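You operate a simulated robot arm through the tools that you are given. There is no shell and no other tool.

You are at the controls of a simulated two-armed robot. One attempt, no reset.

Task
Stand coil 7 in the empty pot, free the brake, wind the film up and brake it again.
Fine: clear the film first; wind till the red bar is at the roll, then brake.
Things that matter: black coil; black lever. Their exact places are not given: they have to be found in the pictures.

It is judged by the outcome, as a careful person would: the job done as asked, and still so three seconds after it is handed in. It fails if anything else is knocked over, pushed out of place, dropped, spilled or broken.

Robot
Two 7-joint arms with three-finger grippers on one trunk, on a base that drives. Base frame: it is fixed to the floor where the robot stands at the start and does not move with it; the origin is under the middle of the robot, x ahead of it, y to its left, z up. Readings come in m, degrees, newtons and seconds.
The left shoulder is at the start at [0.07, 0.146, 1.063], the right one opposite. With the tool pointing down near the work surface each hand reaches from about 0.3 to 0.68 m from the robot's upright axis, wherever it stands, measured 20 degrees to its own side. Places, roughly: black coil [0.5, 3, 0.75]; black lever [1, 2.9, 0.8]. Payload 2.2 kg a hand.
The TCP of each hand is the grasp point between the finger pads, 0.028 m short of the fingertips. In the tool frame z runs along the fingers and y along their closing line. The gripper opens to 0.102 m. The gripper's body begins 0.071 m behind the TCP.
Orientation is that of the tool frame in the base frame, as a unit quaternion [w, x, y, z]. With the fingers straight down and closing along the base's y, the tool's x points along the base's -x, its y along +y and its z along -z.

Tools
- The arms move only by the tool move_arm. It takes "left_plan", "right_plan" or both (then of equal length, played together; a hand with none holds still); each is a list of rows, each a list of 2 entries, a list of its own where there are three numbers: the shift along the base's x, y, z in units of 500 mm (1.0 is 500 mm), then the turn, a rotation vector about the base's x, y, z in units of 180 degrees (1.0 is 180 degrees). In form: [[[x, y, z], [rx, ry, rz]], ...]. A call has 1 to 20 rows; each row is the pose to reach, as a shift and turn from the pose commanded when the call began. "left_fingers" and "right_fingers" are, for a hand that has rows, the finger opening in m, from 0 to 0.102, set as the call begins (left out, the last holds). A call with a number of a shift or a turn outside -1 to 1 is refused whole. Each row takes 0.2 s and may step no farther than 0.05 m and 8.6 degrees from the row before; otherwise, or with a gripper value out of range, the whole call is refused. Where a pose cannot be reached the arm comes as near as it can. A force on the tool above 40 N (or 10 N above the force at the start of the call, whichever is more), or a blocked arm, ends the call early, and 0.2 s more pass. Each finger halts on what it meets, pressing with about 29 N; the grip force reading is that of the motor and also rises with nothing between the fingers. The clock runs only during rows and for 0.2 s after the last one: add rows that repeat a pose to give the fingers time. It gives the time, the measured TCP pose, the force on the tool (base axes), the opening and the grip force at its end, in the units of the frame above (readings bear some noise), with the torque about the TCP (base axes, N m) and any sound that the robot's microphone picked up.
- Cameras (640 x 400 px; columns grow to the right, rows downward): "scene" is now at [0.1299, -0.0057, 1.2879]; the picture's right is [-0.11, -0.99, 0.00], its down [-0.64, 0.07, -0.77] and it looks along [0.76, -0.09, -0.64] (base axes); focal length 281 px, centre (320, 200). "left" rides on the left gripper at [0.072, 0.038, -0.086] in its tool frame; the picture's right is [-0.46, 0.89, 0.00], its down [-0.60, -0.32, -0.73] and it looks along [-0.65, -0.34, 0.68] (tool axes); focal length 256 px, centre (320, 200). "right" rides on the right gripper at [0.069, 0.044, -0.086] in its tool frame; the picture's right is [-0.53, 0.85, 0.00], its down [-0.58, -0.36, -0.73] and it looks along [-0.62, -0.39, 0.68] (tool axes); focal length 256 px, centre (320, 200).
- snapshot(camera): a new picture of that camera. It takes no simulated time.
- slide_trunk(by): slides the trunk up (or, below 0, down) by that many m; the arms and the scene camera ride with it, the base frame stays. It gives what a move gives, with no picture.
- roll_base(legs): drives the robot by 1 to 6 legs, each [ahead, left, turn to the left] in m, m and degrees, along the robot's own axes; the way and the turn of a leg run together, so that a leg with both is an arc; at most 1.5 m and 180 degrees a leg. The arms and the cameras ride along, it lands a little off, and it stops where it bumps. It gives what a move gives.
- pan_tilt(pan, tilt): turns the head with the scene camera to pan (to the left, within 86 degrees either way) and tilt (down, from -29 to 69), counted from straight ahead of the robot. It gives what a move gives.
- point_at(camera, pixels): there is no depth. For up to 12 entries [column, row, z] of the newest picture of that camera ("zoom" is the newest enlarged one), the place [x, y] in the base frame at which the ray of that pixel passes the height z, good to about 0.002 m, but the place of the scene camera against the robot may be out by one fixed shift of up to 0.012 m in any direction. It takes no simulated time.
- enlarge(camera, box): a new picture of the part [left, top, right, bottom] of that camera's present view, enlarged. It takes no simulated time.
- job_done(): hands the job in; it is judged then, once.

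Open the grippers and draw the arms clear of the work before you hand the job in, unless the task says otherwise.

The tools are called after "Emit:" as a command line: name --argument value ..., lists and objects as JSON in quotes. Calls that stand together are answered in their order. move_arm: Moves the arms, as the interface text tells. Its arguments: {"type":"object","properties":{"left_plan":{"type":"array","items":{"type":"array"}},"left_fingers":{"type":"number"},"right_plan":{"type":"array","items":{"type":"array"}},"right_fingers":{"type":"number"}},"required":[]} The other tools are called the same way: slide_trunk (by) slides the trunk up or down; roll_base (legs) drives the base; pan_tilt (pan, tilt) turns the head that bears the scene camera; snapshot (camera) takes a picture; point_at (camera, pixels) gives the place at which the rays of pixels pass given heights; enlarge (camera, box) takes an enlarged picture of a part of a camera's view; job_done () hands the job in.

At the start:

```text
time_s: 0.0
left_ee_pos: [0.5306, 0.2134, 0.9491]
left_tool_rot: [0.0, 0.0, 1.0, 0.0]
left_contact_force: [0.2, -1.0, 0.1]
left_ft_torque: [-0.01, 0.02, -0.03]
left_opening: 0.102
left_grip_force: 0.1
right_ee_pos: [0.5105, -0.2516, 1.0188]
right_tool_rot: [0.001, 0.0, 1.0, 0.001]
right_contact_force: [-0.1, 0.3, 0.2]
right_ft_torque: [-0.02, -0.01, -0.01]
right_opening: 0.1021
right_grip_force: 0.1
trunk travel left (down, up): [-0.6, 0.34]
robot x, y, heading: [0.0001, 0.0016, -0.1]
head pan, tilt: [-6.4, 39.8]
```

scene: 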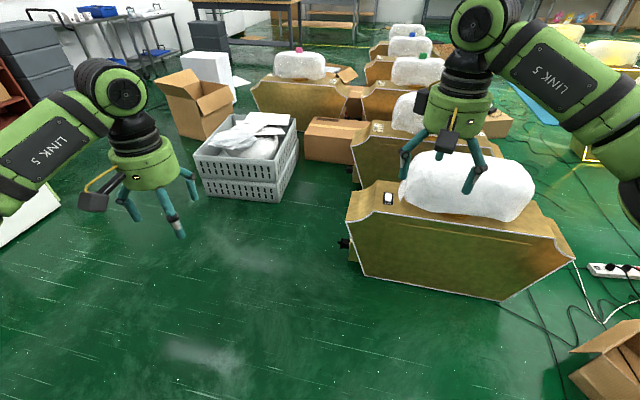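
right: 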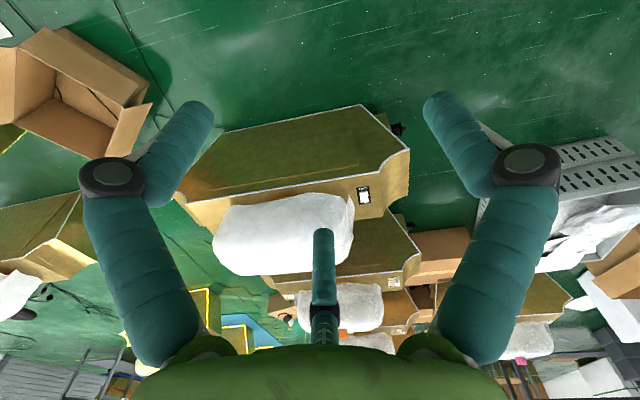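
left: 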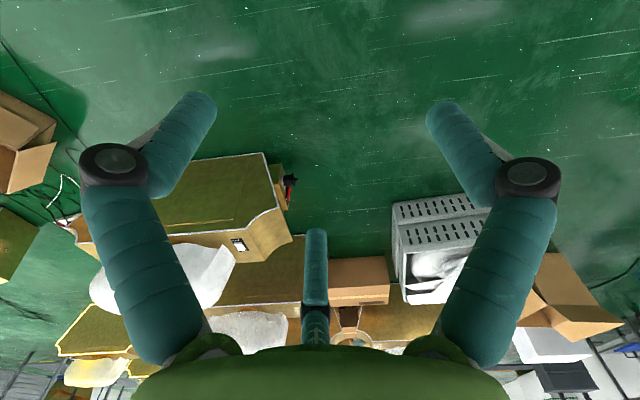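

The start view shows a workshop, but the work lies at about y=3 to the left. I turn the head to the left to look there.

Emit:
pan_tilt --pan 75 --tilt 15

Emit:
snapshot --camera "scene"

```text
time_s: 1.6
left_ee_pos: [0.5308, 0.214, 0.9502]
left_tool_rot: [0.0, 0.001, 1.0, 0.0]
left_contact_force: [0.7, -0.2, -0.7]
left_ft_torque: [0.01, 0.0, 0.01]
left_opening: 0.102
left_grip_force: 0.0
right_ee_pos: [0.5103, -0.2516, 1.0189]
right_tool_rot: [0.0, 0.0, 1.0, 0.0]
right_contact_force: [0.2, 0.3, -0.1]
right_ft_torque: [-0.02, 0.0, 0.01]
right_opening: 0.102
right_grip_force: 0.0
trunk travel left (down, up): [-0.6, 0.34]
robot x, y, heading: [0.0011, -0.0001, 0.0]
head pan, tilt: [75.0, 15.0]
```

```text
taken
```

scene: 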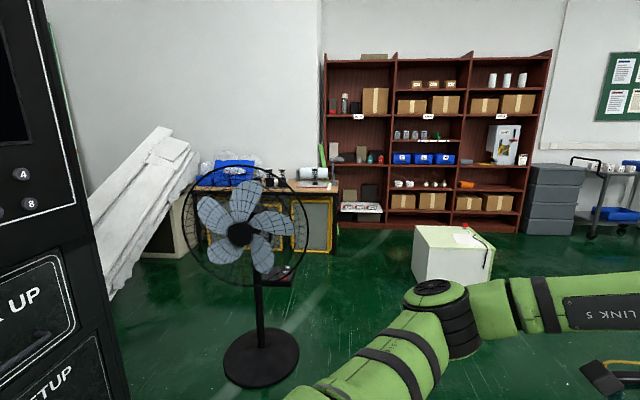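

The bench behind the fan near (270,185) fits the given places. I enlarge that part.

Emit:
enlarge --camera "scene" --box '[180, 130, 360, 260]'

Emit:
enlarge --camera "scene" --box '[320, 50, 560, 240]'

```text
3.08 times, centred on (270, 195) of scene
```

zoom: 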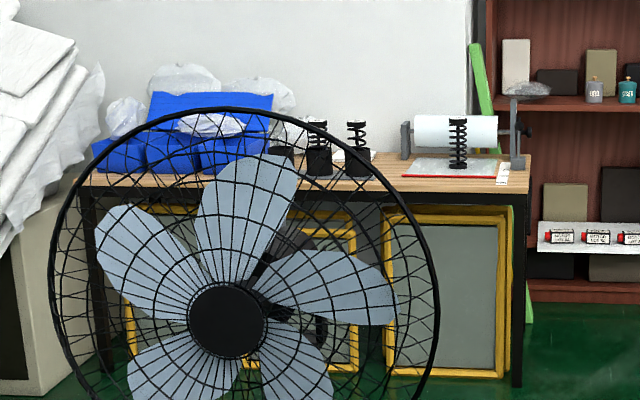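

```text
2.11 times, centred on (440, 145) of scene
```

zoom: 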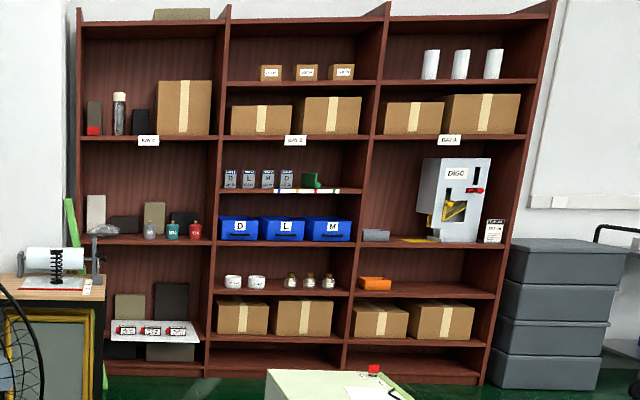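

The film roller is at the right end of the bench, a coil stands before it and small pots are behind the fan. I get positions of the floor obstacles and bench edge.

Emit:
snapshot --camera "scene"

Emit:
point_at --camera "scene" --pixels '[[222, 360, 0], [298, 355, 0], [262, 388, 0], [412, 285, 0], [490, 290, 0], [326, 252, 0], [208, 190, 0.72], [325, 190, 0.72], [308, 178, 0.72], [130, 380, 0], [240, 235, 1.1], [416, 230, 0.4]]'

```text
taken
```

scene: 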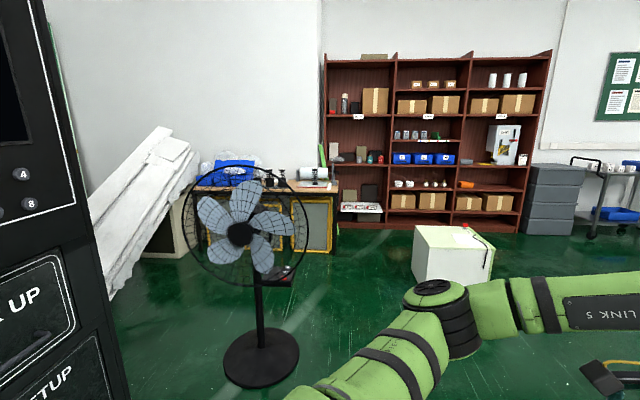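

```text
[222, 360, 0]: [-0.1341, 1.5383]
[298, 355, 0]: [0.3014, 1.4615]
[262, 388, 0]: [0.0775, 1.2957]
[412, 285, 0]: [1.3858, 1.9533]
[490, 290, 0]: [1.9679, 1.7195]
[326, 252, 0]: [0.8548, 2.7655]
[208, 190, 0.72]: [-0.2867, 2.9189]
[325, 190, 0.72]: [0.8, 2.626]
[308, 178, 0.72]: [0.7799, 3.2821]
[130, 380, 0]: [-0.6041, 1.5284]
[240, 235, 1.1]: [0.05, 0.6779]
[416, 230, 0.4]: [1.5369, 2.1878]
```

The fan stands around (0.08,1.48) and the white box starts at x≈1.35. I look at the ground ahead and half-left to plan the drive.

Emit:
pan_tilt --pan 30 --tilt 40

Emit:
snapshot --camera "scene"

Emit:
point_at --camera "scene" --pixels '[[100, 200, 0], [200, 100, 0], [320, 200, 0], [320, 350, 0], [500, 100, 0], [600, 200, 0]]'

```text
time_s: 2.7
left_ee_pos: [0.5324, 0.2136, 0.9499]
left_tool_rot: [-0.001, 0.0, 1.0, 0.0]
left_contact_force: [0.1, -0.3, -0.4]
left_ft_torque: [-0.02, -0.01, 0.0]
left_opening: 0.1018
left_grip_force: 0.0
right_ee_pos: [0.5102, -0.2527, 1.0186]
right_tool_rot: [0.0, 0.0, 1.0, 0.0]
right_contact_force: [-0.4, -0.2, 0.0]
right_ft_torque: [0.0, -0.01, 0.02]
right_opening: 0.102
right_grip_force: 0.0
trunk travel left (down, up): [-0.6, 0.34]
robot x, y, heading: [-0.0038, 0.0015, -0.2]
head pan, tilt: [30.0, 40.0]
```

```text
taken
```

scene: 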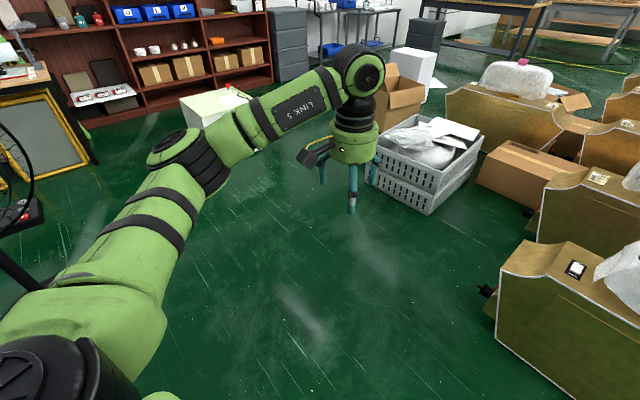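

```text
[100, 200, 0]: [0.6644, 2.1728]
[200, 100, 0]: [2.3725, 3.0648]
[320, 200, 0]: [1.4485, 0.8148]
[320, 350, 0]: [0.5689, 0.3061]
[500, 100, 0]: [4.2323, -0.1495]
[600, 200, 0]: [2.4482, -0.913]
```

The floor ahead and to the left is clear between the fan and the white box. I turn left in place, then sidestep to x≈0.75 and look again.

Emit:
roll_base --legs '[[0, 0, 90], [0, -0.8, 0]]'

Emit:
pan_tilt --pan 0 --tilt 20

Emit:
snapshot --camera "scene"

Emit:
enlarge --camera "scene" --box '[200, 100, 440, 250]'

```text
time_s: 10.8
left_ee_pos: [0.5662, 0.5466, 0.9502]
left_tool_rot: [0.0, 0.72, -0.694, -0.001]
left_contact_force: [-0.1, -1.1, -0.7]
left_ft_torque: [0.0, -0.01, 0.03]
left_opening: 0.102
left_grip_force: 0.2
right_ee_pos: [1.0321, 0.5436, 1.0192]
right_tool_rot: [0.0, 0.72, -0.694, 0.0]
right_contact_force: [0.2, 0.3, 0.4]
right_ft_torque: [0.04, 0.02, 0.01]
right_opening: 0.1018
right_grip_force: 0.1
trunk travel left (down, up): [-0.6, 0.34]
robot x, y, heading: [0.7993, 0.0207, 92.1]
head pan, tilt: [30.0, 40.0]
```

```text
time_s: 11.8
left_ee_pos: [0.5663, 0.5471, 0.9505]
left_tool_rot: [0.0, 0.72, -0.694, 0.0]
left_contact_force: [0.0, 0.0, -0.9]
left_ft_torque: [-0.01, 0.03, 0.0]
left_opening: 0.102
left_grip_force: 0.1
right_ee_pos: [1.0315, 0.5443, 1.0197]
right_tool_rot: [0.0, 0.72, -0.694, 0.0]
right_contact_force: [0.4, -0.8, -0.2]
right_ft_torque: [0.0, 0.01, 0.03]
right_opening: 0.1021
right_grip_force: 0.0
trunk travel left (down, up): [-0.6, 0.34]
robot x, y, heading: [0.7985, 0.0227, 92.1]
head pan, tilt: [0.0, 20.0]
```

```text
taken
```

scene: 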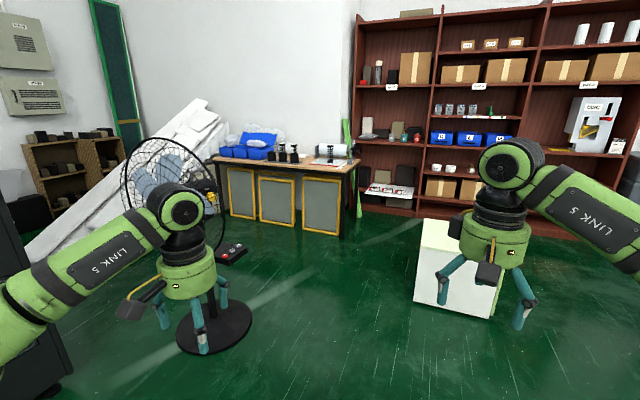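

```text
2.67 times, centred on (320, 175) of scene
```

zoom: 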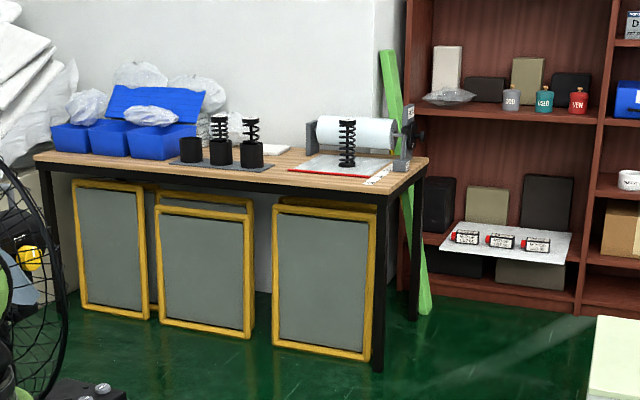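

The bench is clear now: three pots on a mat (left one empty at zoom (190,150)), a coil on the film, the roller with stands. I query table edge and floor points.

Emit:
point_at --camera "zoom" --pixels '[[378, 370, 0], [417, 318, 0], [70, 310, 0], [390, 197, 0.72], [426, 160, 0.72], [36, 158, 0.72], [190, 160, 0.72], [347, 165, 0.72], [400, 168, 0.72], [595, 400, 0.4], [90, 395, 0.1]]'

Emit:
point_at --camera "scene" --pixels '[[250, 320, 0], [214, 300, 0], [180, 340, 0], [222, 262, 0.05], [248, 248, 0.05], [430, 225, 0.4], [413, 290, 0], [490, 317, 0]]'

```text
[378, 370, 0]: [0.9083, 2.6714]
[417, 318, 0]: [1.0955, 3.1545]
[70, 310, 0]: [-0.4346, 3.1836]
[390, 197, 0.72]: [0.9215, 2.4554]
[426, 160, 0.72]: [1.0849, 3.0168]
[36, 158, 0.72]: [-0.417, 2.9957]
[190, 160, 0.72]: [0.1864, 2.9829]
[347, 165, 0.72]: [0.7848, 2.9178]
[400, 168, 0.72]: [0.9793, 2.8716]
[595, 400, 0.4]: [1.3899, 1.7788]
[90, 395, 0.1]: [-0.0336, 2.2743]
```

```text
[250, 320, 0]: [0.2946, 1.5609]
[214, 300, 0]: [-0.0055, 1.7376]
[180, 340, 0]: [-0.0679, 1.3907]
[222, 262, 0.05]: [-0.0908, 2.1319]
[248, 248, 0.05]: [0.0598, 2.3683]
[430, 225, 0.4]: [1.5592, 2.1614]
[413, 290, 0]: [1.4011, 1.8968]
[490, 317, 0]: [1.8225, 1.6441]
```

Table: front-right leg ≈(0.91,2.67), its front edge runs about −20° so I need heading ≈69.5°. I raise the trunk, then drive up the lane between fan and white box at x≈0.92.

Emit:
slide_trunk --by 0.12

Emit:
roll_base --legs '[[0, -0.13, -2.1], [1.0, 0, 0]]'

Emit:
snapshot --camera "scene"

```text
time_s: 13.3
left_ee_pos: [0.5656, 0.5473, 1.0696]
left_tool_rot: [0.0, 0.72, -0.694, 0.0]
left_contact_force: [0.1, -0.7, 0.1]
left_ft_torque: [0.02, 0.0, 0.0]
left_opening: 0.102
left_grip_force: 0.0
right_ee_pos: [1.0307, 0.5437, 1.1391]
right_tool_rot: [0.0, 0.72, -0.694, 0.0]
right_contact_force: [-0.7, 0.2, -0.6]
right_ft_torque: [0.0, 0.01, 0.03]
right_opening: 0.102
right_grip_force: 0.1
trunk travel left (down, up): [-0.72, 0.22]
robot x, y, heading: [0.7985, 0.0274, 92.0]
head pan, tilt: [0.0, 20.0]
```

```text
time_s: 19.4
left_ee_pos: [0.7292, 1.5647, 1.0687]
left_tool_rot: [0.001, -0.703, 0.711, 0.0]
left_contact_force: [-0.1, -0.7, 0.5]
left_ft_torque: [0.0, 0.02, 0.0]
left_opening: 0.102
left_grip_force: 0.1
right_ee_pos: [1.194, 1.5379, 1.1401]
right_tool_rot: [0.0, -0.703, 0.712, 0.0]
right_contact_force: [0.4, 0.0, 0.1]
right_ft_torque: [0.01, 0.0, 0.0]
right_opening: 0.102
right_grip_force: 0.0
trunk travel left (down, up): [-0.72, 0.22]
robot x, y, heading: [0.932, 1.0314, 89.3]
head pan, tilt: [0.0, 20.0]
```

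```text
taken
```

scene: 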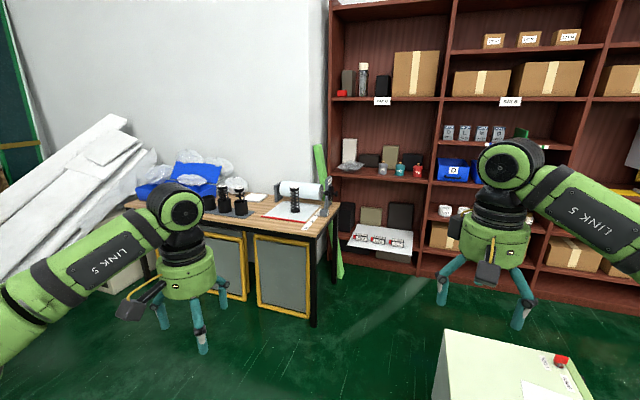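

The bench is now nearer. I check the box's left edge (438,385), the table leg foot (313,325) and corners.

Emit:
point_at --camera "scene" --pixels '[[436, 395, 0.42], [446, 332, 0.42], [313, 326, 0], [339, 278, 0], [322, 233, 0.68], [340, 202, 0.68], [295, 210, 0.68], [240, 214, 0.68], [130, 207, 0.68], [209, 210, 0.68]]'

Emit:
pan_tilt --pan 40 --tilt 30

Emit:
snapshot --camera "scene"

```text
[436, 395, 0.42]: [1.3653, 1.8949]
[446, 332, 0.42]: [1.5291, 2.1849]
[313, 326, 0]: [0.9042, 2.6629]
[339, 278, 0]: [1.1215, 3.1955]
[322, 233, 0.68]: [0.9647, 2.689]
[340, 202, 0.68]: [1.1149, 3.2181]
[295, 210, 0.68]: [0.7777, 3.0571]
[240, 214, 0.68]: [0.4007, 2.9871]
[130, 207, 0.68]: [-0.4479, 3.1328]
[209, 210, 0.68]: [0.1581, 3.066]
```

```text
time_s: 20.4
left_ee_pos: [0.7291, 1.5649, 1.07]
left_tool_rot: [0.001, -0.703, 0.711, 0.0]
left_contact_force: [0.3, 0.0, -0.4]
left_ft_torque: [-0.02, -0.02, -0.01]
left_opening: 0.1021
left_grip_force: 0.0
right_ee_pos: [1.1949, 1.5389, 1.1399]
right_tool_rot: [0.0, -0.703, 0.712, 0.0]
right_contact_force: [0.3, 0.7, 0.3]
right_ft_torque: [-0.05, 0.02, -0.05]
right_opening: 0.1022
right_grip_force: 0.1
trunk travel left (down, up): [-0.72, 0.22]
robot x, y, heading: [0.9357, 1.0337, 89.2]
head pan, tilt: [40.0, 30.0]
```

```text
taken
```

scene: 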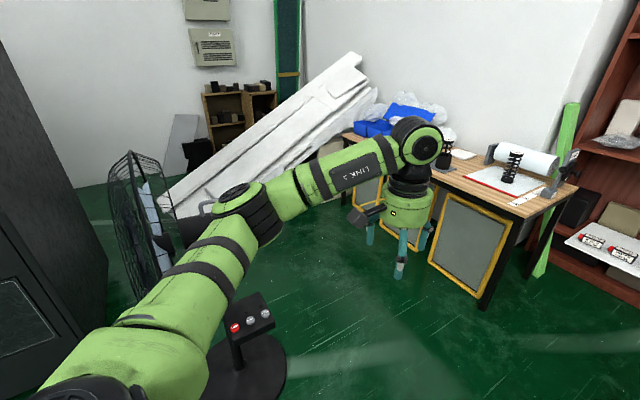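

The fan's base and control box sit near (250,360). I check their positions to be sure the left elbow clears.

Emit:
point_at --camera "scene" --pixels '[[288, 372, 0], [275, 318, 0.45], [200, 350, 0], [175, 240, 0.9], [110, 170, 1.2], [486, 305, 0]]'

```text
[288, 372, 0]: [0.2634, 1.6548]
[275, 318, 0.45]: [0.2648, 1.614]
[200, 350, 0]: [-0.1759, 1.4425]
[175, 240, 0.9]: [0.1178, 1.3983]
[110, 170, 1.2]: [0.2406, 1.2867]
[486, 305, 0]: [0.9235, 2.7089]
```

Clear lane confirmed. I drive up, turn to face the bench squarely and sidestep left.

Emit:
roll_base --legs '[[0.85, 0, 0], [0, 0, -19.7], [0.06, 0.33, 0]]'

Emit:
pan_tilt --pan 0 --tilt 35

Emit:
snapshot --camera "scene"

```text
time_s: 27.9
left_ee_pos: [0.6407, 2.6284, 1.07]
left_tool_rot: [-0.001, -0.571, 0.821, 0.001]
left_contact_force: [-0.6, -0.1, 0.1]
left_ft_torque: [-0.02, -0.02, 0.0]
left_opening: 0.1018
left_grip_force: 0.1
right_ee_pos: [1.0684, 2.4462, 1.1393]
right_tool_rot: [-0.001, -0.571, 0.821, 0.0]
right_contact_force: [0.1, 0.4, 0.0]
right_ft_torque: [0.02, 0.03, -0.01]
right_opening: 0.1019
right_grip_force: 0.1
trunk travel left (down, up): [-0.72, 0.22]
robot x, y, heading: [0.6575, 2.0575, 69.6]
head pan, tilt: [40.0, 30.0]
```

```text
time_s: 28.9
left_ee_pos: [0.64, 2.6284, 1.0703]
left_tool_rot: [0.0, -0.571, 0.821, 0.0]
left_contact_force: [0.0, 0.3, -0.5]
left_ft_torque: [-0.02, -0.01, 0.01]
left_opening: 0.1019
left_grip_force: 0.1
right_ee_pos: [1.069, 2.4471, 1.1394]
right_tool_rot: [0.0, -0.571, 0.821, 0.0]
right_contact_force: [-0.5, 0.1, 0.0]
right_ft_torque: [0.0, 0.01, 0.01]
right_opening: 0.1022
right_grip_force: 0.1
trunk travel left (down, up): [-0.72, 0.22]
robot x, y, heading: [0.6548, 2.0542, 69.5]
head pan, tilt: [0.0, 35.0]
```

```text
taken
```

scene: 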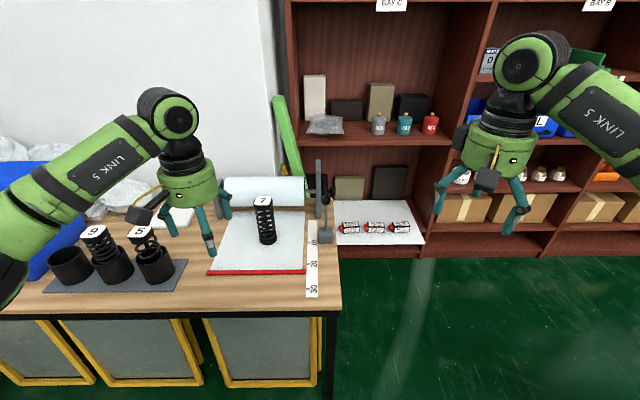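

Coil 7 stands on the film at (265,220); empty pot at (70,265); 9 and 5 in the others. I enlarge both areas.

Emit:
enlarge --camera "scene" --box '[190, 140, 360, 310]'

Emit:
enlarge --camera "scene" --box '[30, 190, 220, 310]'

Emit:
snapshot --camera "left"

Emit:
snapshot --camera "right"

```text
2.35 times, centred on (275, 225) of scene
```

zoom: 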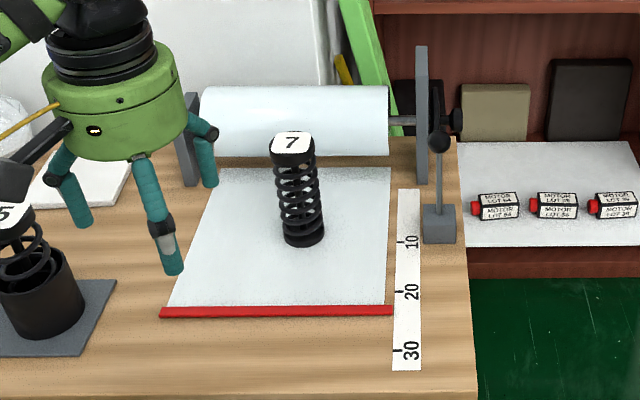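

```text
3.33 times, centred on (125, 250) of scene
```

zoom: 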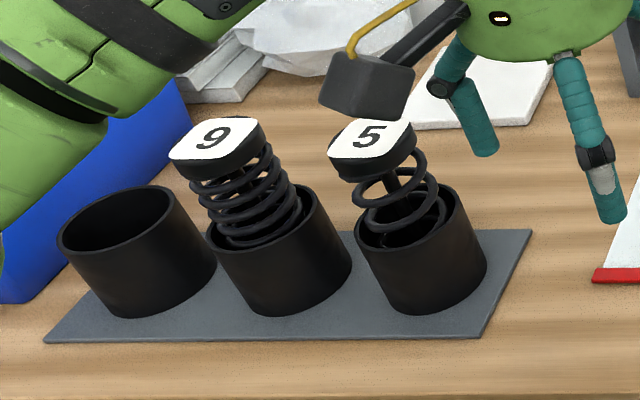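

```text
taken
```

left: 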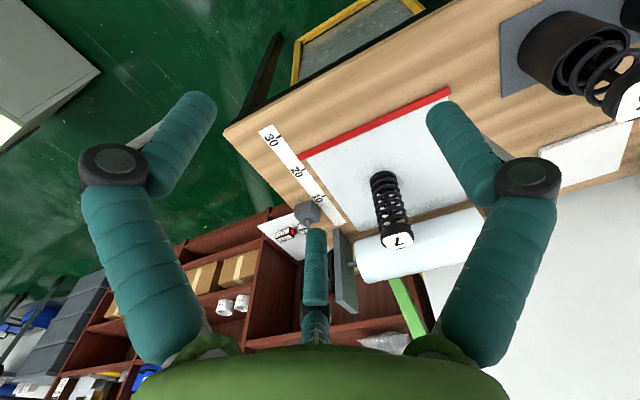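

```text
taken
```

right: 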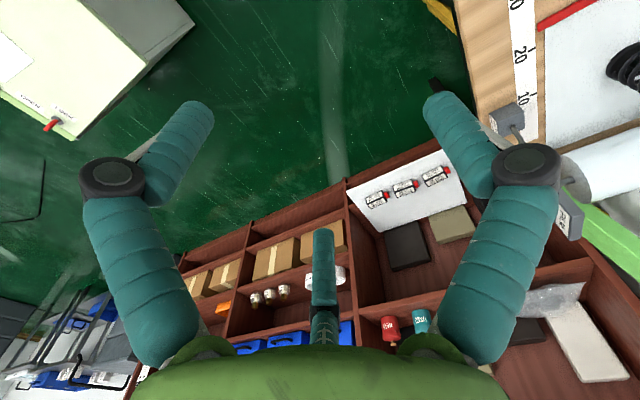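

Coil 7 stands mid-film; a black-knobbed lever on a gray block at zoom (438,145) is probably the brake, with a crank at the axle end. I triangulate table height with red bar ends from scene zoom and left camera.

Emit:
point_at --camera "left" --pixels '[[301, 160, 0.66], [301, 160, 0.7], [301, 160, 0.74], [450, 91, 0.66], [450, 91, 0.7], [450, 91, 0.74], [396, 241, 0.85], [396, 241, 0.9], [382, 178, 0.7], [222, 127, 0.66], [222, 127, 0.7]]'

Emit:
enlarge --camera "scene" --box '[190, 140, 360, 310]'

Emit:
point_at --camera "zoom" --pixels '[[393, 311, 0.66], [393, 311, 0.7], [393, 311, 0.74], [161, 313, 0.66], [161, 313, 0.7], [161, 313, 0.74], [292, 142, 0.85], [292, 142, 0.9], [303, 235, 0.7], [478, 398, 0.66], [478, 398, 0.7]]'

```text
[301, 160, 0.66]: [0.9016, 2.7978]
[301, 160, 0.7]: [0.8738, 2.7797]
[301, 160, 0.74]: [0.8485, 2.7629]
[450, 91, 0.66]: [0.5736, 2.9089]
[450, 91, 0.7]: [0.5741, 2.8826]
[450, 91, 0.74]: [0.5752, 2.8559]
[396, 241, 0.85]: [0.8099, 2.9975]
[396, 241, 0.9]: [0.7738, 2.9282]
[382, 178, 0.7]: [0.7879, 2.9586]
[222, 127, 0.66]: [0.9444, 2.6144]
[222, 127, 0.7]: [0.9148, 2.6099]
```

```text
2.35 times, centred on (275, 225) of scene
```

zoom: 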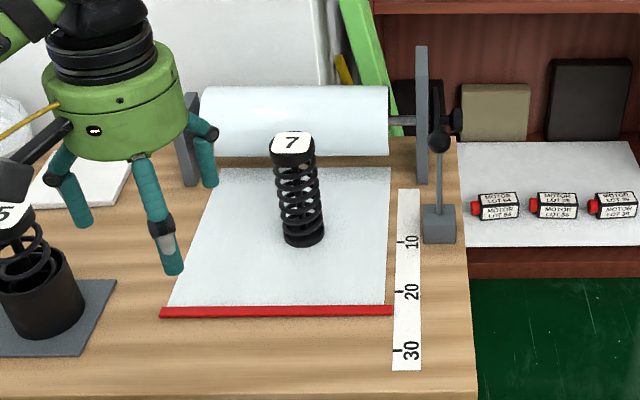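

```text
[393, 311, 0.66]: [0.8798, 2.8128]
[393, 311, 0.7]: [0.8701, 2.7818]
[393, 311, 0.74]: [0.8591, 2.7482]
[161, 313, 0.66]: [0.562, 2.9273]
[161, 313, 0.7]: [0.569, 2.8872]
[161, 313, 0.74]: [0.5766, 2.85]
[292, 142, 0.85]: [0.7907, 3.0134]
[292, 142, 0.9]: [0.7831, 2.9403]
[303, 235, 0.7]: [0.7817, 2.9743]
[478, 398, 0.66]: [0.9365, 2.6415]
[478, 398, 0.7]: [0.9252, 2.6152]
```

Table top comes out at z≈0.70 (left and scene camera agree to ~4 mm), coil top ≈0.877 at about (0.79,2.965). I now query pots, roll, lever and shelf points from the scene view.

Emit:
snapshot --camera "scene"

Emit:
point_at --camera "scene" --pixels '[[70, 260, 0.78], [72, 280, 0.7], [113, 277, 0.7], [155, 276, 0.7], [307, 210, 0.7], [237, 210, 0.7], [325, 238, 0.71], [325, 200, 0.85], [328, 190, 0.82], [334, 190, 0.82], [413, 257, 0], [317, 218, 0.7]]'

```text
taken
```

scene: 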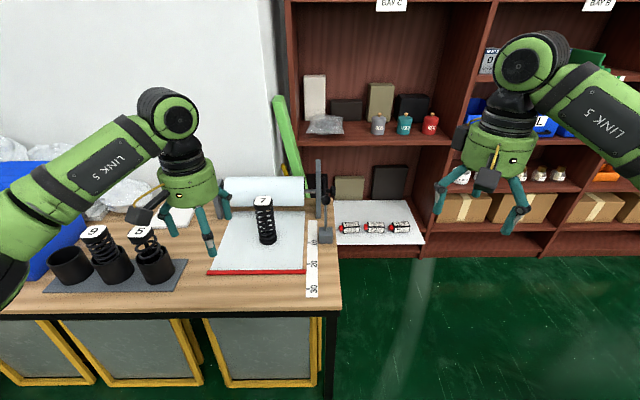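

```text
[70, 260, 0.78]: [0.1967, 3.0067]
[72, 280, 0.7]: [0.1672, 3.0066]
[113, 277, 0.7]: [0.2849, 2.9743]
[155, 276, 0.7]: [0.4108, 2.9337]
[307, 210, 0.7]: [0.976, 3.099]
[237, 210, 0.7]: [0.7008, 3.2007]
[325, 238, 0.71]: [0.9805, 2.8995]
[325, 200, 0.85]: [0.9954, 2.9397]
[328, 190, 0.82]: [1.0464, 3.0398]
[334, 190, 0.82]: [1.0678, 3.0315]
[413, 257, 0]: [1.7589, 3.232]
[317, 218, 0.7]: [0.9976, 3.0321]
```

Coil is 0.93 m from the robot's axis, so I must come closer; the table edge is 0.62 m ahead. I move ahead in two steps and check the base doesn't bump.

Emit:
roll_base --legs '[[0.2, 0, 0]]'

Emit:
pan_tilt --pan 0 --tilt 65

Emit:
snapshot --camera "scene"

Emit:
snapshot --camera "left"

```text
time_s: 30.5
left_ee_pos: [0.7107, 2.8146, 1.0713]
left_tool_rot: [0.0, -0.57, 0.822, 0.001]
left_contact_force: [0.1, -0.4, -0.1]
left_ft_torque: [0.01, -0.04, -0.01]
left_opening: 0.1023
left_grip_force: 0.1
right_ee_pos: [1.139, 2.6334, 1.1394]
right_tool_rot: [0.001, -0.571, 0.821, 0.001]
right_contact_force: [0.7, 0.2, 0.1]
right_ft_torque: [0.02, -0.01, -0.03]
right_opening: 0.1021
right_grip_force: 0.0
trunk travel left (down, up): [-0.72, 0.22]
robot x, y, heading: [0.7241, 2.2434, 69.5]
head pan, tilt: [0.0, 35.0]
```

```text
time_s: 31.5
left_ee_pos: [0.7107, 2.8152, 1.0715]
left_tool_rot: [0.0, -0.57, 0.822, 0.0]
left_contact_force: [0.1, -0.6, 0.6]
left_ft_torque: [0.03, -0.02, 0.0]
left_opening: 0.1019
left_grip_force: 0.2
right_ee_pos: [1.1397, 2.6344, 1.1396]
right_tool_rot: [0.001, -0.57, 0.822, 0.0]
right_contact_force: [0.3, -0.3, 0.2]
right_ft_torque: [0.0, -0.02, 0.0]
right_opening: 0.1018
right_grip_force: 0.1
trunk travel left (down, up): [-0.72, 0.22]
robot x, y, heading: [0.7237, 2.2443, 69.4]
head pan, tilt: [0.0, 65.0]
```

```text
taken
```

scene: 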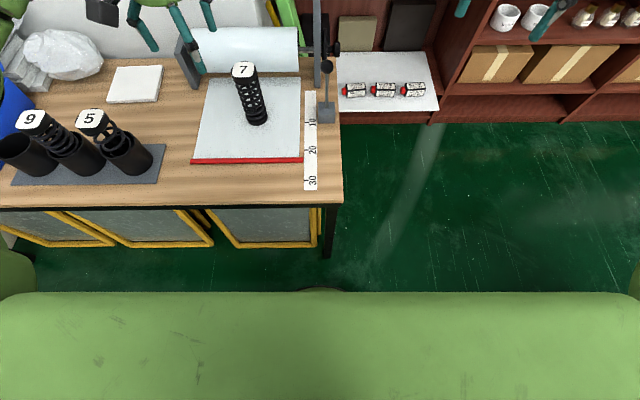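

```text
taken
```

left: 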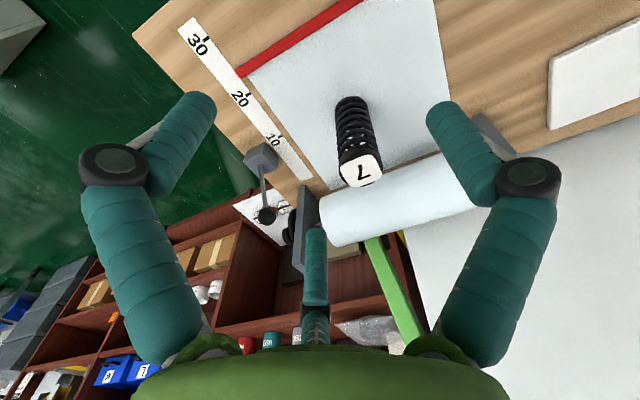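

The base's front rim seems just visible at (320,289) and panels' feet at rows 240–248. I check the clearances.

Emit:
point_at --camera "scene" --pixels '[[320, 289, 0], [320, 289, 0.2], [320, 289, 0.3], [329, 257, 0], [270, 247, 0], [150, 247, 0], [10, 240, 0], [338, 207, 0.7]]'

Emit:
enlarge --camera "scene" --box '[240, 230, 400, 330]'

Emit:
enlarge --camera "left" --box '[220, 90, 420, 280]'

```text
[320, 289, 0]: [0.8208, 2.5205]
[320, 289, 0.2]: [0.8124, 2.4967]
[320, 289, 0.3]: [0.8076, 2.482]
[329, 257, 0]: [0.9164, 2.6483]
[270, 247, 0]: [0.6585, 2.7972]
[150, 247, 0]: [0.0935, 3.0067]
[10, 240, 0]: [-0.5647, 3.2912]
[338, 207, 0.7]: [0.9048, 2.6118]
```

```text
4.00 times, centred on (320, 280) of scene
```

zoom: 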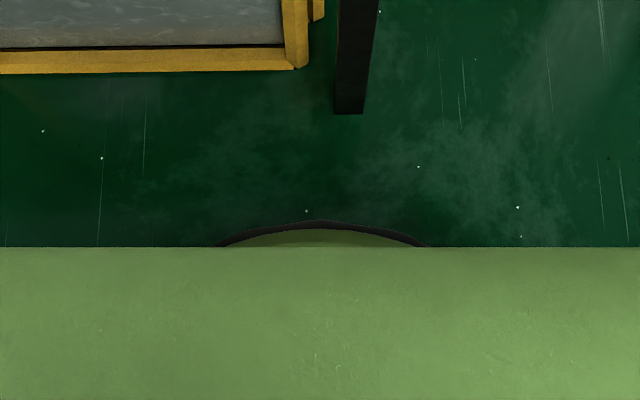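

```text
2.11 times, centred on (320, 185) of left
```

zoom: 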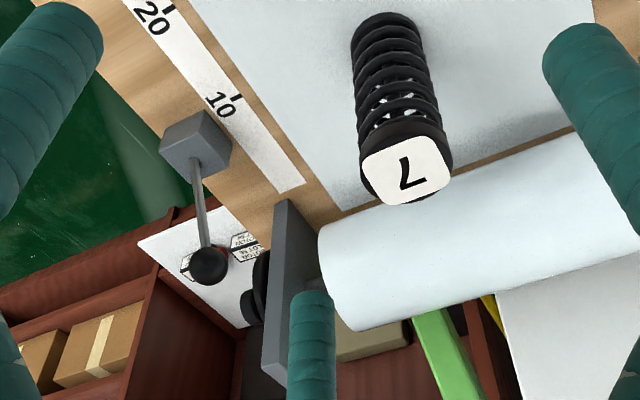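

Base radius is ≈0.28 m; about 0.15 m to the table leg. I locate the coil exactly with both cameras.

Emit:
point_at --camera "zoom" --pixels '[[405, 172, 0.86], [405, 172, 0.875], [405, 172, 0.89], [387, 45, 0.7], [387, 30, 0.7]]'

Emit:
snapshot --camera "scene"

Emit:
point_at --camera "scene" --pixels '[[243, 70, 0.86], [243, 70, 0.875], [243, 70, 0.89], [258, 118, 0.7], [302, 162, 0.7], [192, 161, 0.7], [326, 116, 0.71], [326, 67, 0.85], [28, 152, 0.78], [80, 158, 0.78], [125, 155, 0.78]]'

```text
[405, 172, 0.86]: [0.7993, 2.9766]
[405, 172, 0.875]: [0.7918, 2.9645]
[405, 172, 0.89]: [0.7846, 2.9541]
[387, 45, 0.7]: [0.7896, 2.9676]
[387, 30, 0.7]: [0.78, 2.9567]
```

```text
taken
```

scene: 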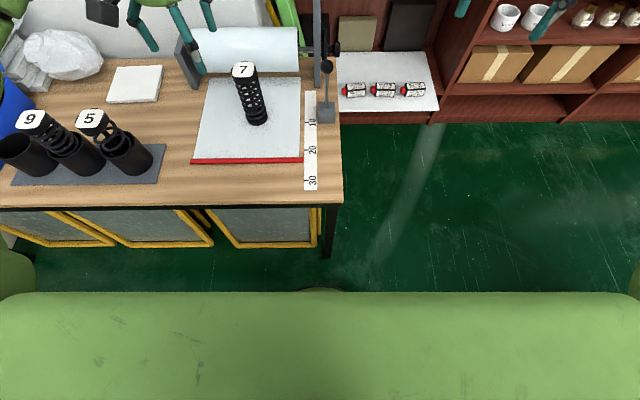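

```text
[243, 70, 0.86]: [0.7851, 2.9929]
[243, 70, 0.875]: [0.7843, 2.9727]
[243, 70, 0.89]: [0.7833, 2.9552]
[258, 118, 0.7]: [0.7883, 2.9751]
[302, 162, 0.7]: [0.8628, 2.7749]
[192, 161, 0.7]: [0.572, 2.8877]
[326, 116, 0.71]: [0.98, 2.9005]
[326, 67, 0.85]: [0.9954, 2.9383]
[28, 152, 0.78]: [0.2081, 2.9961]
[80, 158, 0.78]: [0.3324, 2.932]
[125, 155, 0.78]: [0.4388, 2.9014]
```

Coil 7 is at (0.790,2.966), 0.72 m off the axis; 7 cm more ahead brings it in reach with the leg still clear.

Emit:
roll_base --legs '[[0.08, 0, 0]]'

Emit:
snapshot --camera "left"

Emit:
snapshot --camera "right"

```text
time_s: 32.5
left_ee_pos: [0.7375, 2.8886, 1.0713]
left_tool_rot: [0.002, -0.569, 0.822, 0.001]
left_contact_force: [1.0, 0.8, 0.9]
left_ft_torque: [0.0, 0.02, 0.0]
left_opening: 0.1021
left_grip_force: 0.0
right_ee_pos: [1.1657, 2.7043, 1.1417]
right_tool_rot: [0.002, -0.57, 0.822, 0.001]
right_contact_force: [0.5, -0.2, 0.1]
right_ft_torque: [0.04, 0.0, 0.0]
right_opening: 0.1023
right_grip_force: 0.0
trunk travel left (down, up): [-0.72, 0.22]
robot x, y, heading: [0.7499, 2.32, 69.7]
head pan, tilt: [0.0, 65.0]
```

```text
taken
```

left: 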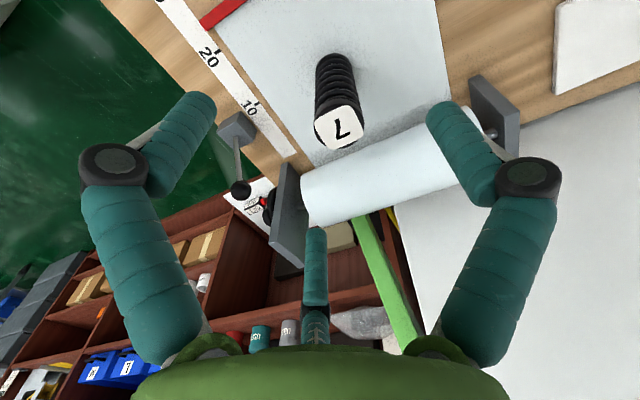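

```text
taken
```

right: 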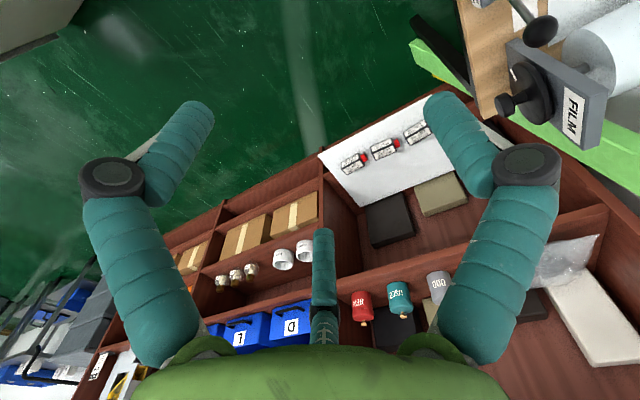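

The right camera sees the crank wheel near (540,95) with a handle stub and the lever's black ball at (540,32). I enlarge it.

Emit:
enlarge --camera "right" --box '[440, 0, 640, 160]'

Emit:
enlarge --camera "left" --box '[180, 40, 400, 270]'

Emit:
point_at --camera "left" --pixels '[[339, 128, 0.865], [339, 128, 0.875], [339, 128, 0.885], [335, 65, 0.7], [241, 187, 0.83], [241, 187, 0.85], [241, 187, 0.87], [237, 128, 0.73]]'

Emit:
point_at --camera "right" --pixels '[[540, 31, 0.83], [540, 31, 0.85], [540, 31, 0.87], [503, 105, 0.8], [503, 105, 0.85], [535, 93, 0.8], [535, 93, 0.85]]'

```text
2.50 times, centred on (540, 80) of right
```

zoom: 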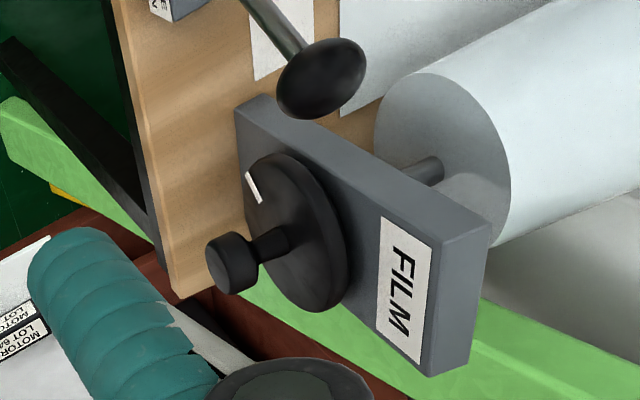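

```text
1.74 times, centred on (290, 155) of left
```

zoom: 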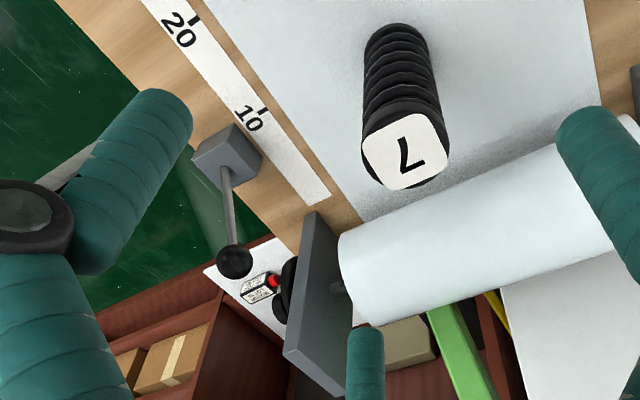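

```text
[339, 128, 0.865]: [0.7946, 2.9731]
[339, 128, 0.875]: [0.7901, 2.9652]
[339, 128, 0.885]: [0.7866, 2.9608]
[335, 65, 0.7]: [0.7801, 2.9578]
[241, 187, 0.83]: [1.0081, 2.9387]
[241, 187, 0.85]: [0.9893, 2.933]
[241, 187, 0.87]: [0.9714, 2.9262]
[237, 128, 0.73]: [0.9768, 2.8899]
```

```text
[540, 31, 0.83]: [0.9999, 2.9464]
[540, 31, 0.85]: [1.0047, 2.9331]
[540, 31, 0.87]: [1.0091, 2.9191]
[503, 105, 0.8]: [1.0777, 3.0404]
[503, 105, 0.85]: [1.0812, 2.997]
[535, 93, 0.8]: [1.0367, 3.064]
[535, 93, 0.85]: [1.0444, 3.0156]
```

Lever ball ≈(1.00,2.938,0.838), tilted away from the robot; a wheel with a knob and white index mark sits on the outer side of the FILM plate. First coil 7 at (0.790,2.966): I bring the left hand above it.

Emit:
move_arm --left_plan '[[[0.05, 0.075, 0], [0, 0, 0]], [[0.106, 0.1548, 0], [0, 0, 0]], [[0.106, 0.1548, -0.1], [0, 0, 0]], [[0.106, 0.1548, -0.16], [0, 0, 0]]]' --left_fingers 0.102

Emit:
snapshot --camera "left"

Emit:
pan_tilt --pan 0 --tilt 45

Emit:
snapshot --camera "scene"

```text
time_s: 33.5
left_ee_pos: [0.7923, 2.9656, 0.9894]
left_tool_rot: [0.0, -0.569, 0.822, 0.001]
left_contact_force: [-0.4, -0.6, -0.8]
left_ft_torque: [-0.01, 0.01, -0.01]
left_opening: 0.1018
left_grip_force: 0.1
right_ee_pos: [1.1666, 2.7084, 1.1407]
right_tool_rot: [0.001, -0.57, 0.821, 0.0]
right_contact_force: [-0.4, 1.0, -0.1]
right_ft_torque: [-0.01, 0.05, 0.0]
right_opening: 0.102
right_grip_force: 0.0
trunk travel left (down, up): [-0.72, 0.22]
robot x, y, heading: [0.7538, 2.3178, 69.5]
head pan, tilt: [0.0, 65.0]
```

```text
taken
```

left: 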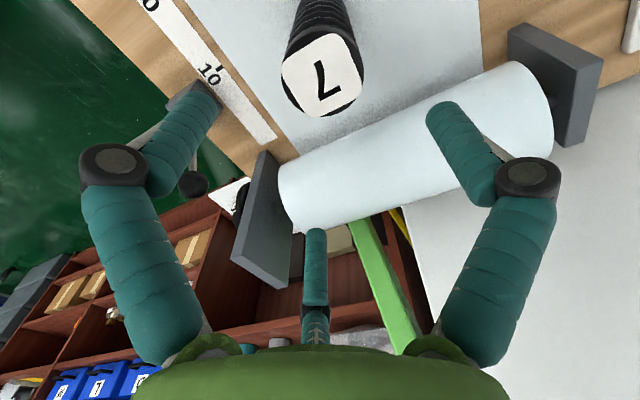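

```text
time_s: 34.4
left_ee_pos: [0.7931, 2.9667, 0.9892]
left_tool_rot: [0.0, -0.569, 0.822, 0.0]
left_contact_force: [-0.9, -0.3, -0.7]
left_ft_torque: [0.01, -0.03, 0.06]
left_opening: 0.1021
left_grip_force: 0.0
right_ee_pos: [1.1681, 2.7067, 1.1399]
right_tool_rot: [0.001, -0.57, 0.822, 0.001]
right_contact_force: [-0.1, -0.2, -0.2]
right_ft_torque: [-0.01, 0.05, 0.05]
right_opening: 0.102
right_grip_force: 0.1
trunk travel left (down, up): [-0.72, 0.22]
robot x, y, heading: [0.7513, 2.3212, 69.5]
head pan, tilt: [0.0, 45.0]
```

```text
taken
```

scene: 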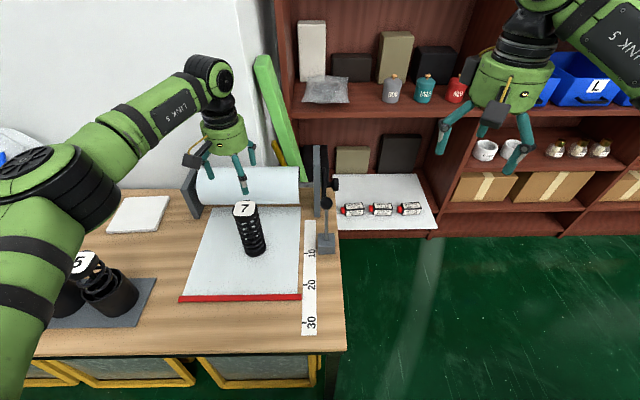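

I recheck the label centre (322,74) in the left camera at this closer range.

Emit:
point_at --camera "left" --pixels '[[322, 75, 0.87], [322, 75, 0.88], [282, 80, 0.877], [362, 70, 0.877], [310, 40, 0.877], [335, 108, 0.877]]'

Emit:
enlarge --camera "left" --box '[240, 0, 400, 140]'

```text
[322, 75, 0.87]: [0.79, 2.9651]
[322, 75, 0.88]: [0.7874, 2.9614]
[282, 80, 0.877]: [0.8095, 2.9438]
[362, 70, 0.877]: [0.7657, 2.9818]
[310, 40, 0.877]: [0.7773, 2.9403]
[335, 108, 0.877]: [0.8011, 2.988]
```

```text
2.86 times, centred on (320, 70) of left
```

zoom: 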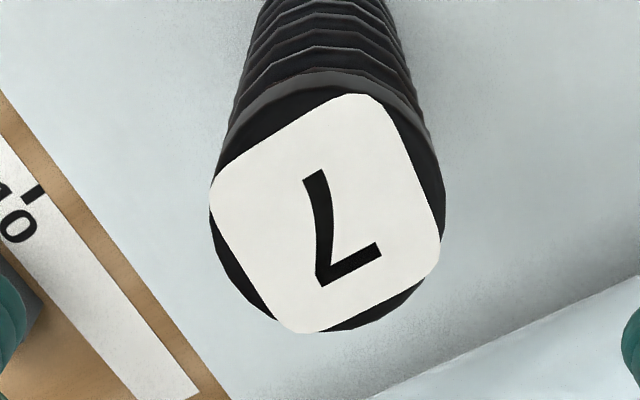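

Label centre is (0.789,2.963), the TCP 3–4 mm off; I correct, lower to z≈0.852 and close the fingers gently.

Emit:
move_arm --left_plan '[[[-0.007, -0.006, -0.09], [0, 0, 0]], [[-0.007, -0.006, -0.18], [0, 0, 0]], [[-0.007, -0.006, -0.274], [0, 0, 0]]]' --left_fingers 0.102

Emit:
snapshot --camera "left"

Emit:
enlarge --camera "scene" --box '[160, 120, 320, 300]'

```text
time_s: 35.2
left_ee_pos: [0.7897, 2.9637, 0.8538]
left_tool_rot: [0.001, -0.57, 0.822, 0.0]
left_contact_force: [0.1, 0.1, 0.1]
left_ft_torque: [-0.02, -0.01, -0.03]
left_opening: 0.1017
left_grip_force: 0.0
right_ee_pos: [1.1673, 2.7088, 1.1395]
right_tool_rot: [0.0, -0.569, 0.822, -0.001]
right_contact_force: [-0.4, 0.2, -0.3]
right_ft_torque: [-0.01, 0.0, 0.03]
right_opening: 0.1017
right_grip_force: 0.1
trunk travel left (down, up): [-0.72, 0.22]
robot x, y, heading: [0.7516, 2.3201, 69.5]
head pan, tilt: [0.0, 45.0]
```

```text
taken
```

left: 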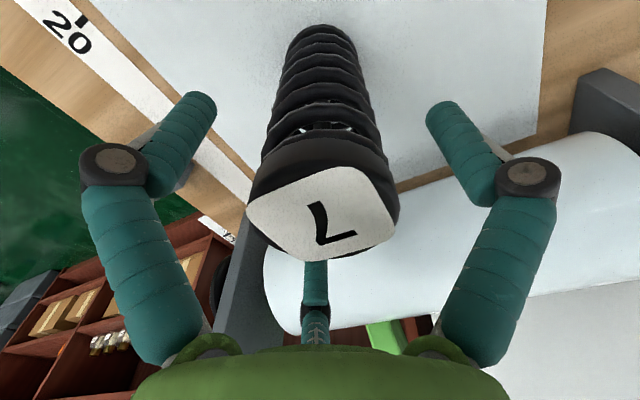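

```text
2.22 times, centred on (240, 210) of scene
```

zoom: 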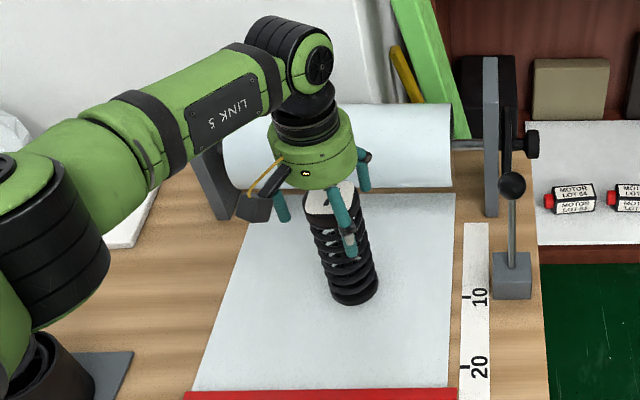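

The coil top sits centred between the fingers. I close the fingers with repeated rows to let them grip.

Emit:
move_arm --left_plan '[[[0, 0, 0], [0, 0, 0]], [[0, 0, 0], [0, 0, 0]], [[0, 0, 0], [0, 0, 0]], [[0, 0, 0], [0, 0, 0]]]' --left_fingers 0.03

Emit:
snapshot --camera "left"

```text
time_s: 36.2
left_ee_pos: [0.7886, 2.9624, 0.8576]
left_tool_rot: [0.001, -0.57, 0.822, 0.002]
left_contact_force: [0.5, 5.1, 11.2]
left_ft_torque: [0.32, -0.15, 0.01]
left_opening: 0.0626
left_grip_force: 28.8
right_ee_pos: [1.168, 2.7055, 1.1399]
right_tool_rot: [0.001, -0.57, 0.821, 0.001]
right_contact_force: [0.3, 0.0, -0.8]
right_ft_torque: [0.0, 0.03, -0.03]
right_opening: 0.102
right_grip_force: 0.0
trunk travel left (down, up): [-0.72, 0.22]
robot x, y, heading: [0.7509, 2.3183, 69.4]
head pan, tilt: [0.0, 45.0]
```

```text
taken
```

left: 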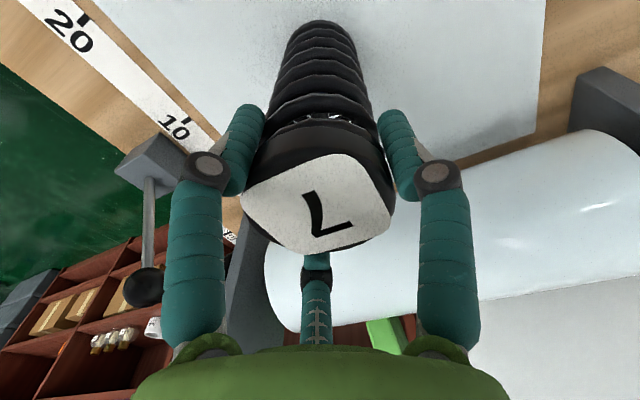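

Gripped at 0.063 m. I lift straight up 15 cm and check.

Emit:
move_arm --left_plan '[[[0, 0, 0.05], [0, 0, 0]], [[0, 0, 0.12], [0, 0, 0]], [[0, 0, 0.2], [0, 0, 0]], [[0, 0, 0.28], [0, 0, 0]], [[0, 0, 0.36], [0, 0, 0]]]'

Emit:
snapshot --camera "left"

Emit:
snapshot --camera "scene"

```text
time_s: 37.4
left_ee_pos: [0.788, 2.9614, 1.0332]
left_tool_rot: [0.0, -0.569, 0.822, 0.001]
left_contact_force: [0.7, 0.3, -2.1]
left_ft_torque: [-0.02, 0.0, -0.01]
left_opening: 0.0625
left_grip_force: 28.7
right_ee_pos: [1.1663, 2.7055, 1.1407]
right_tool_rot: [0.0, -0.57, 0.822, 0.001]
right_contact_force: [0.3, 0.3, 0.0]
right_ft_torque: [0.02, -0.03, 0.0]
right_opening: 0.1018
right_grip_force: 0.1
trunk travel left (down, up): [-0.72, 0.22]
robot x, y, heading: [0.7539, 2.3173, 69.6]
head pan, tilt: [0.0, 45.0]
```

```text
taken
```

left: 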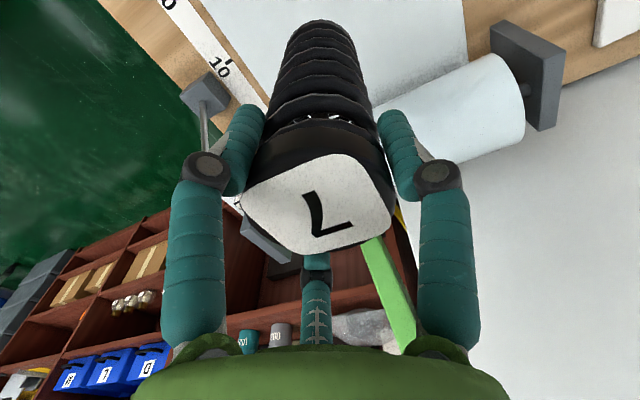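

```text
taken
```

scene: 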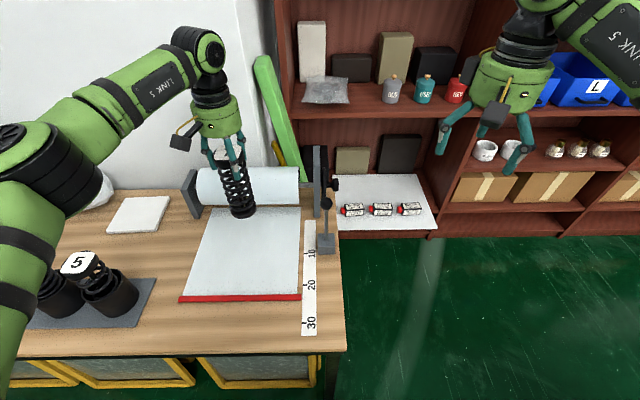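

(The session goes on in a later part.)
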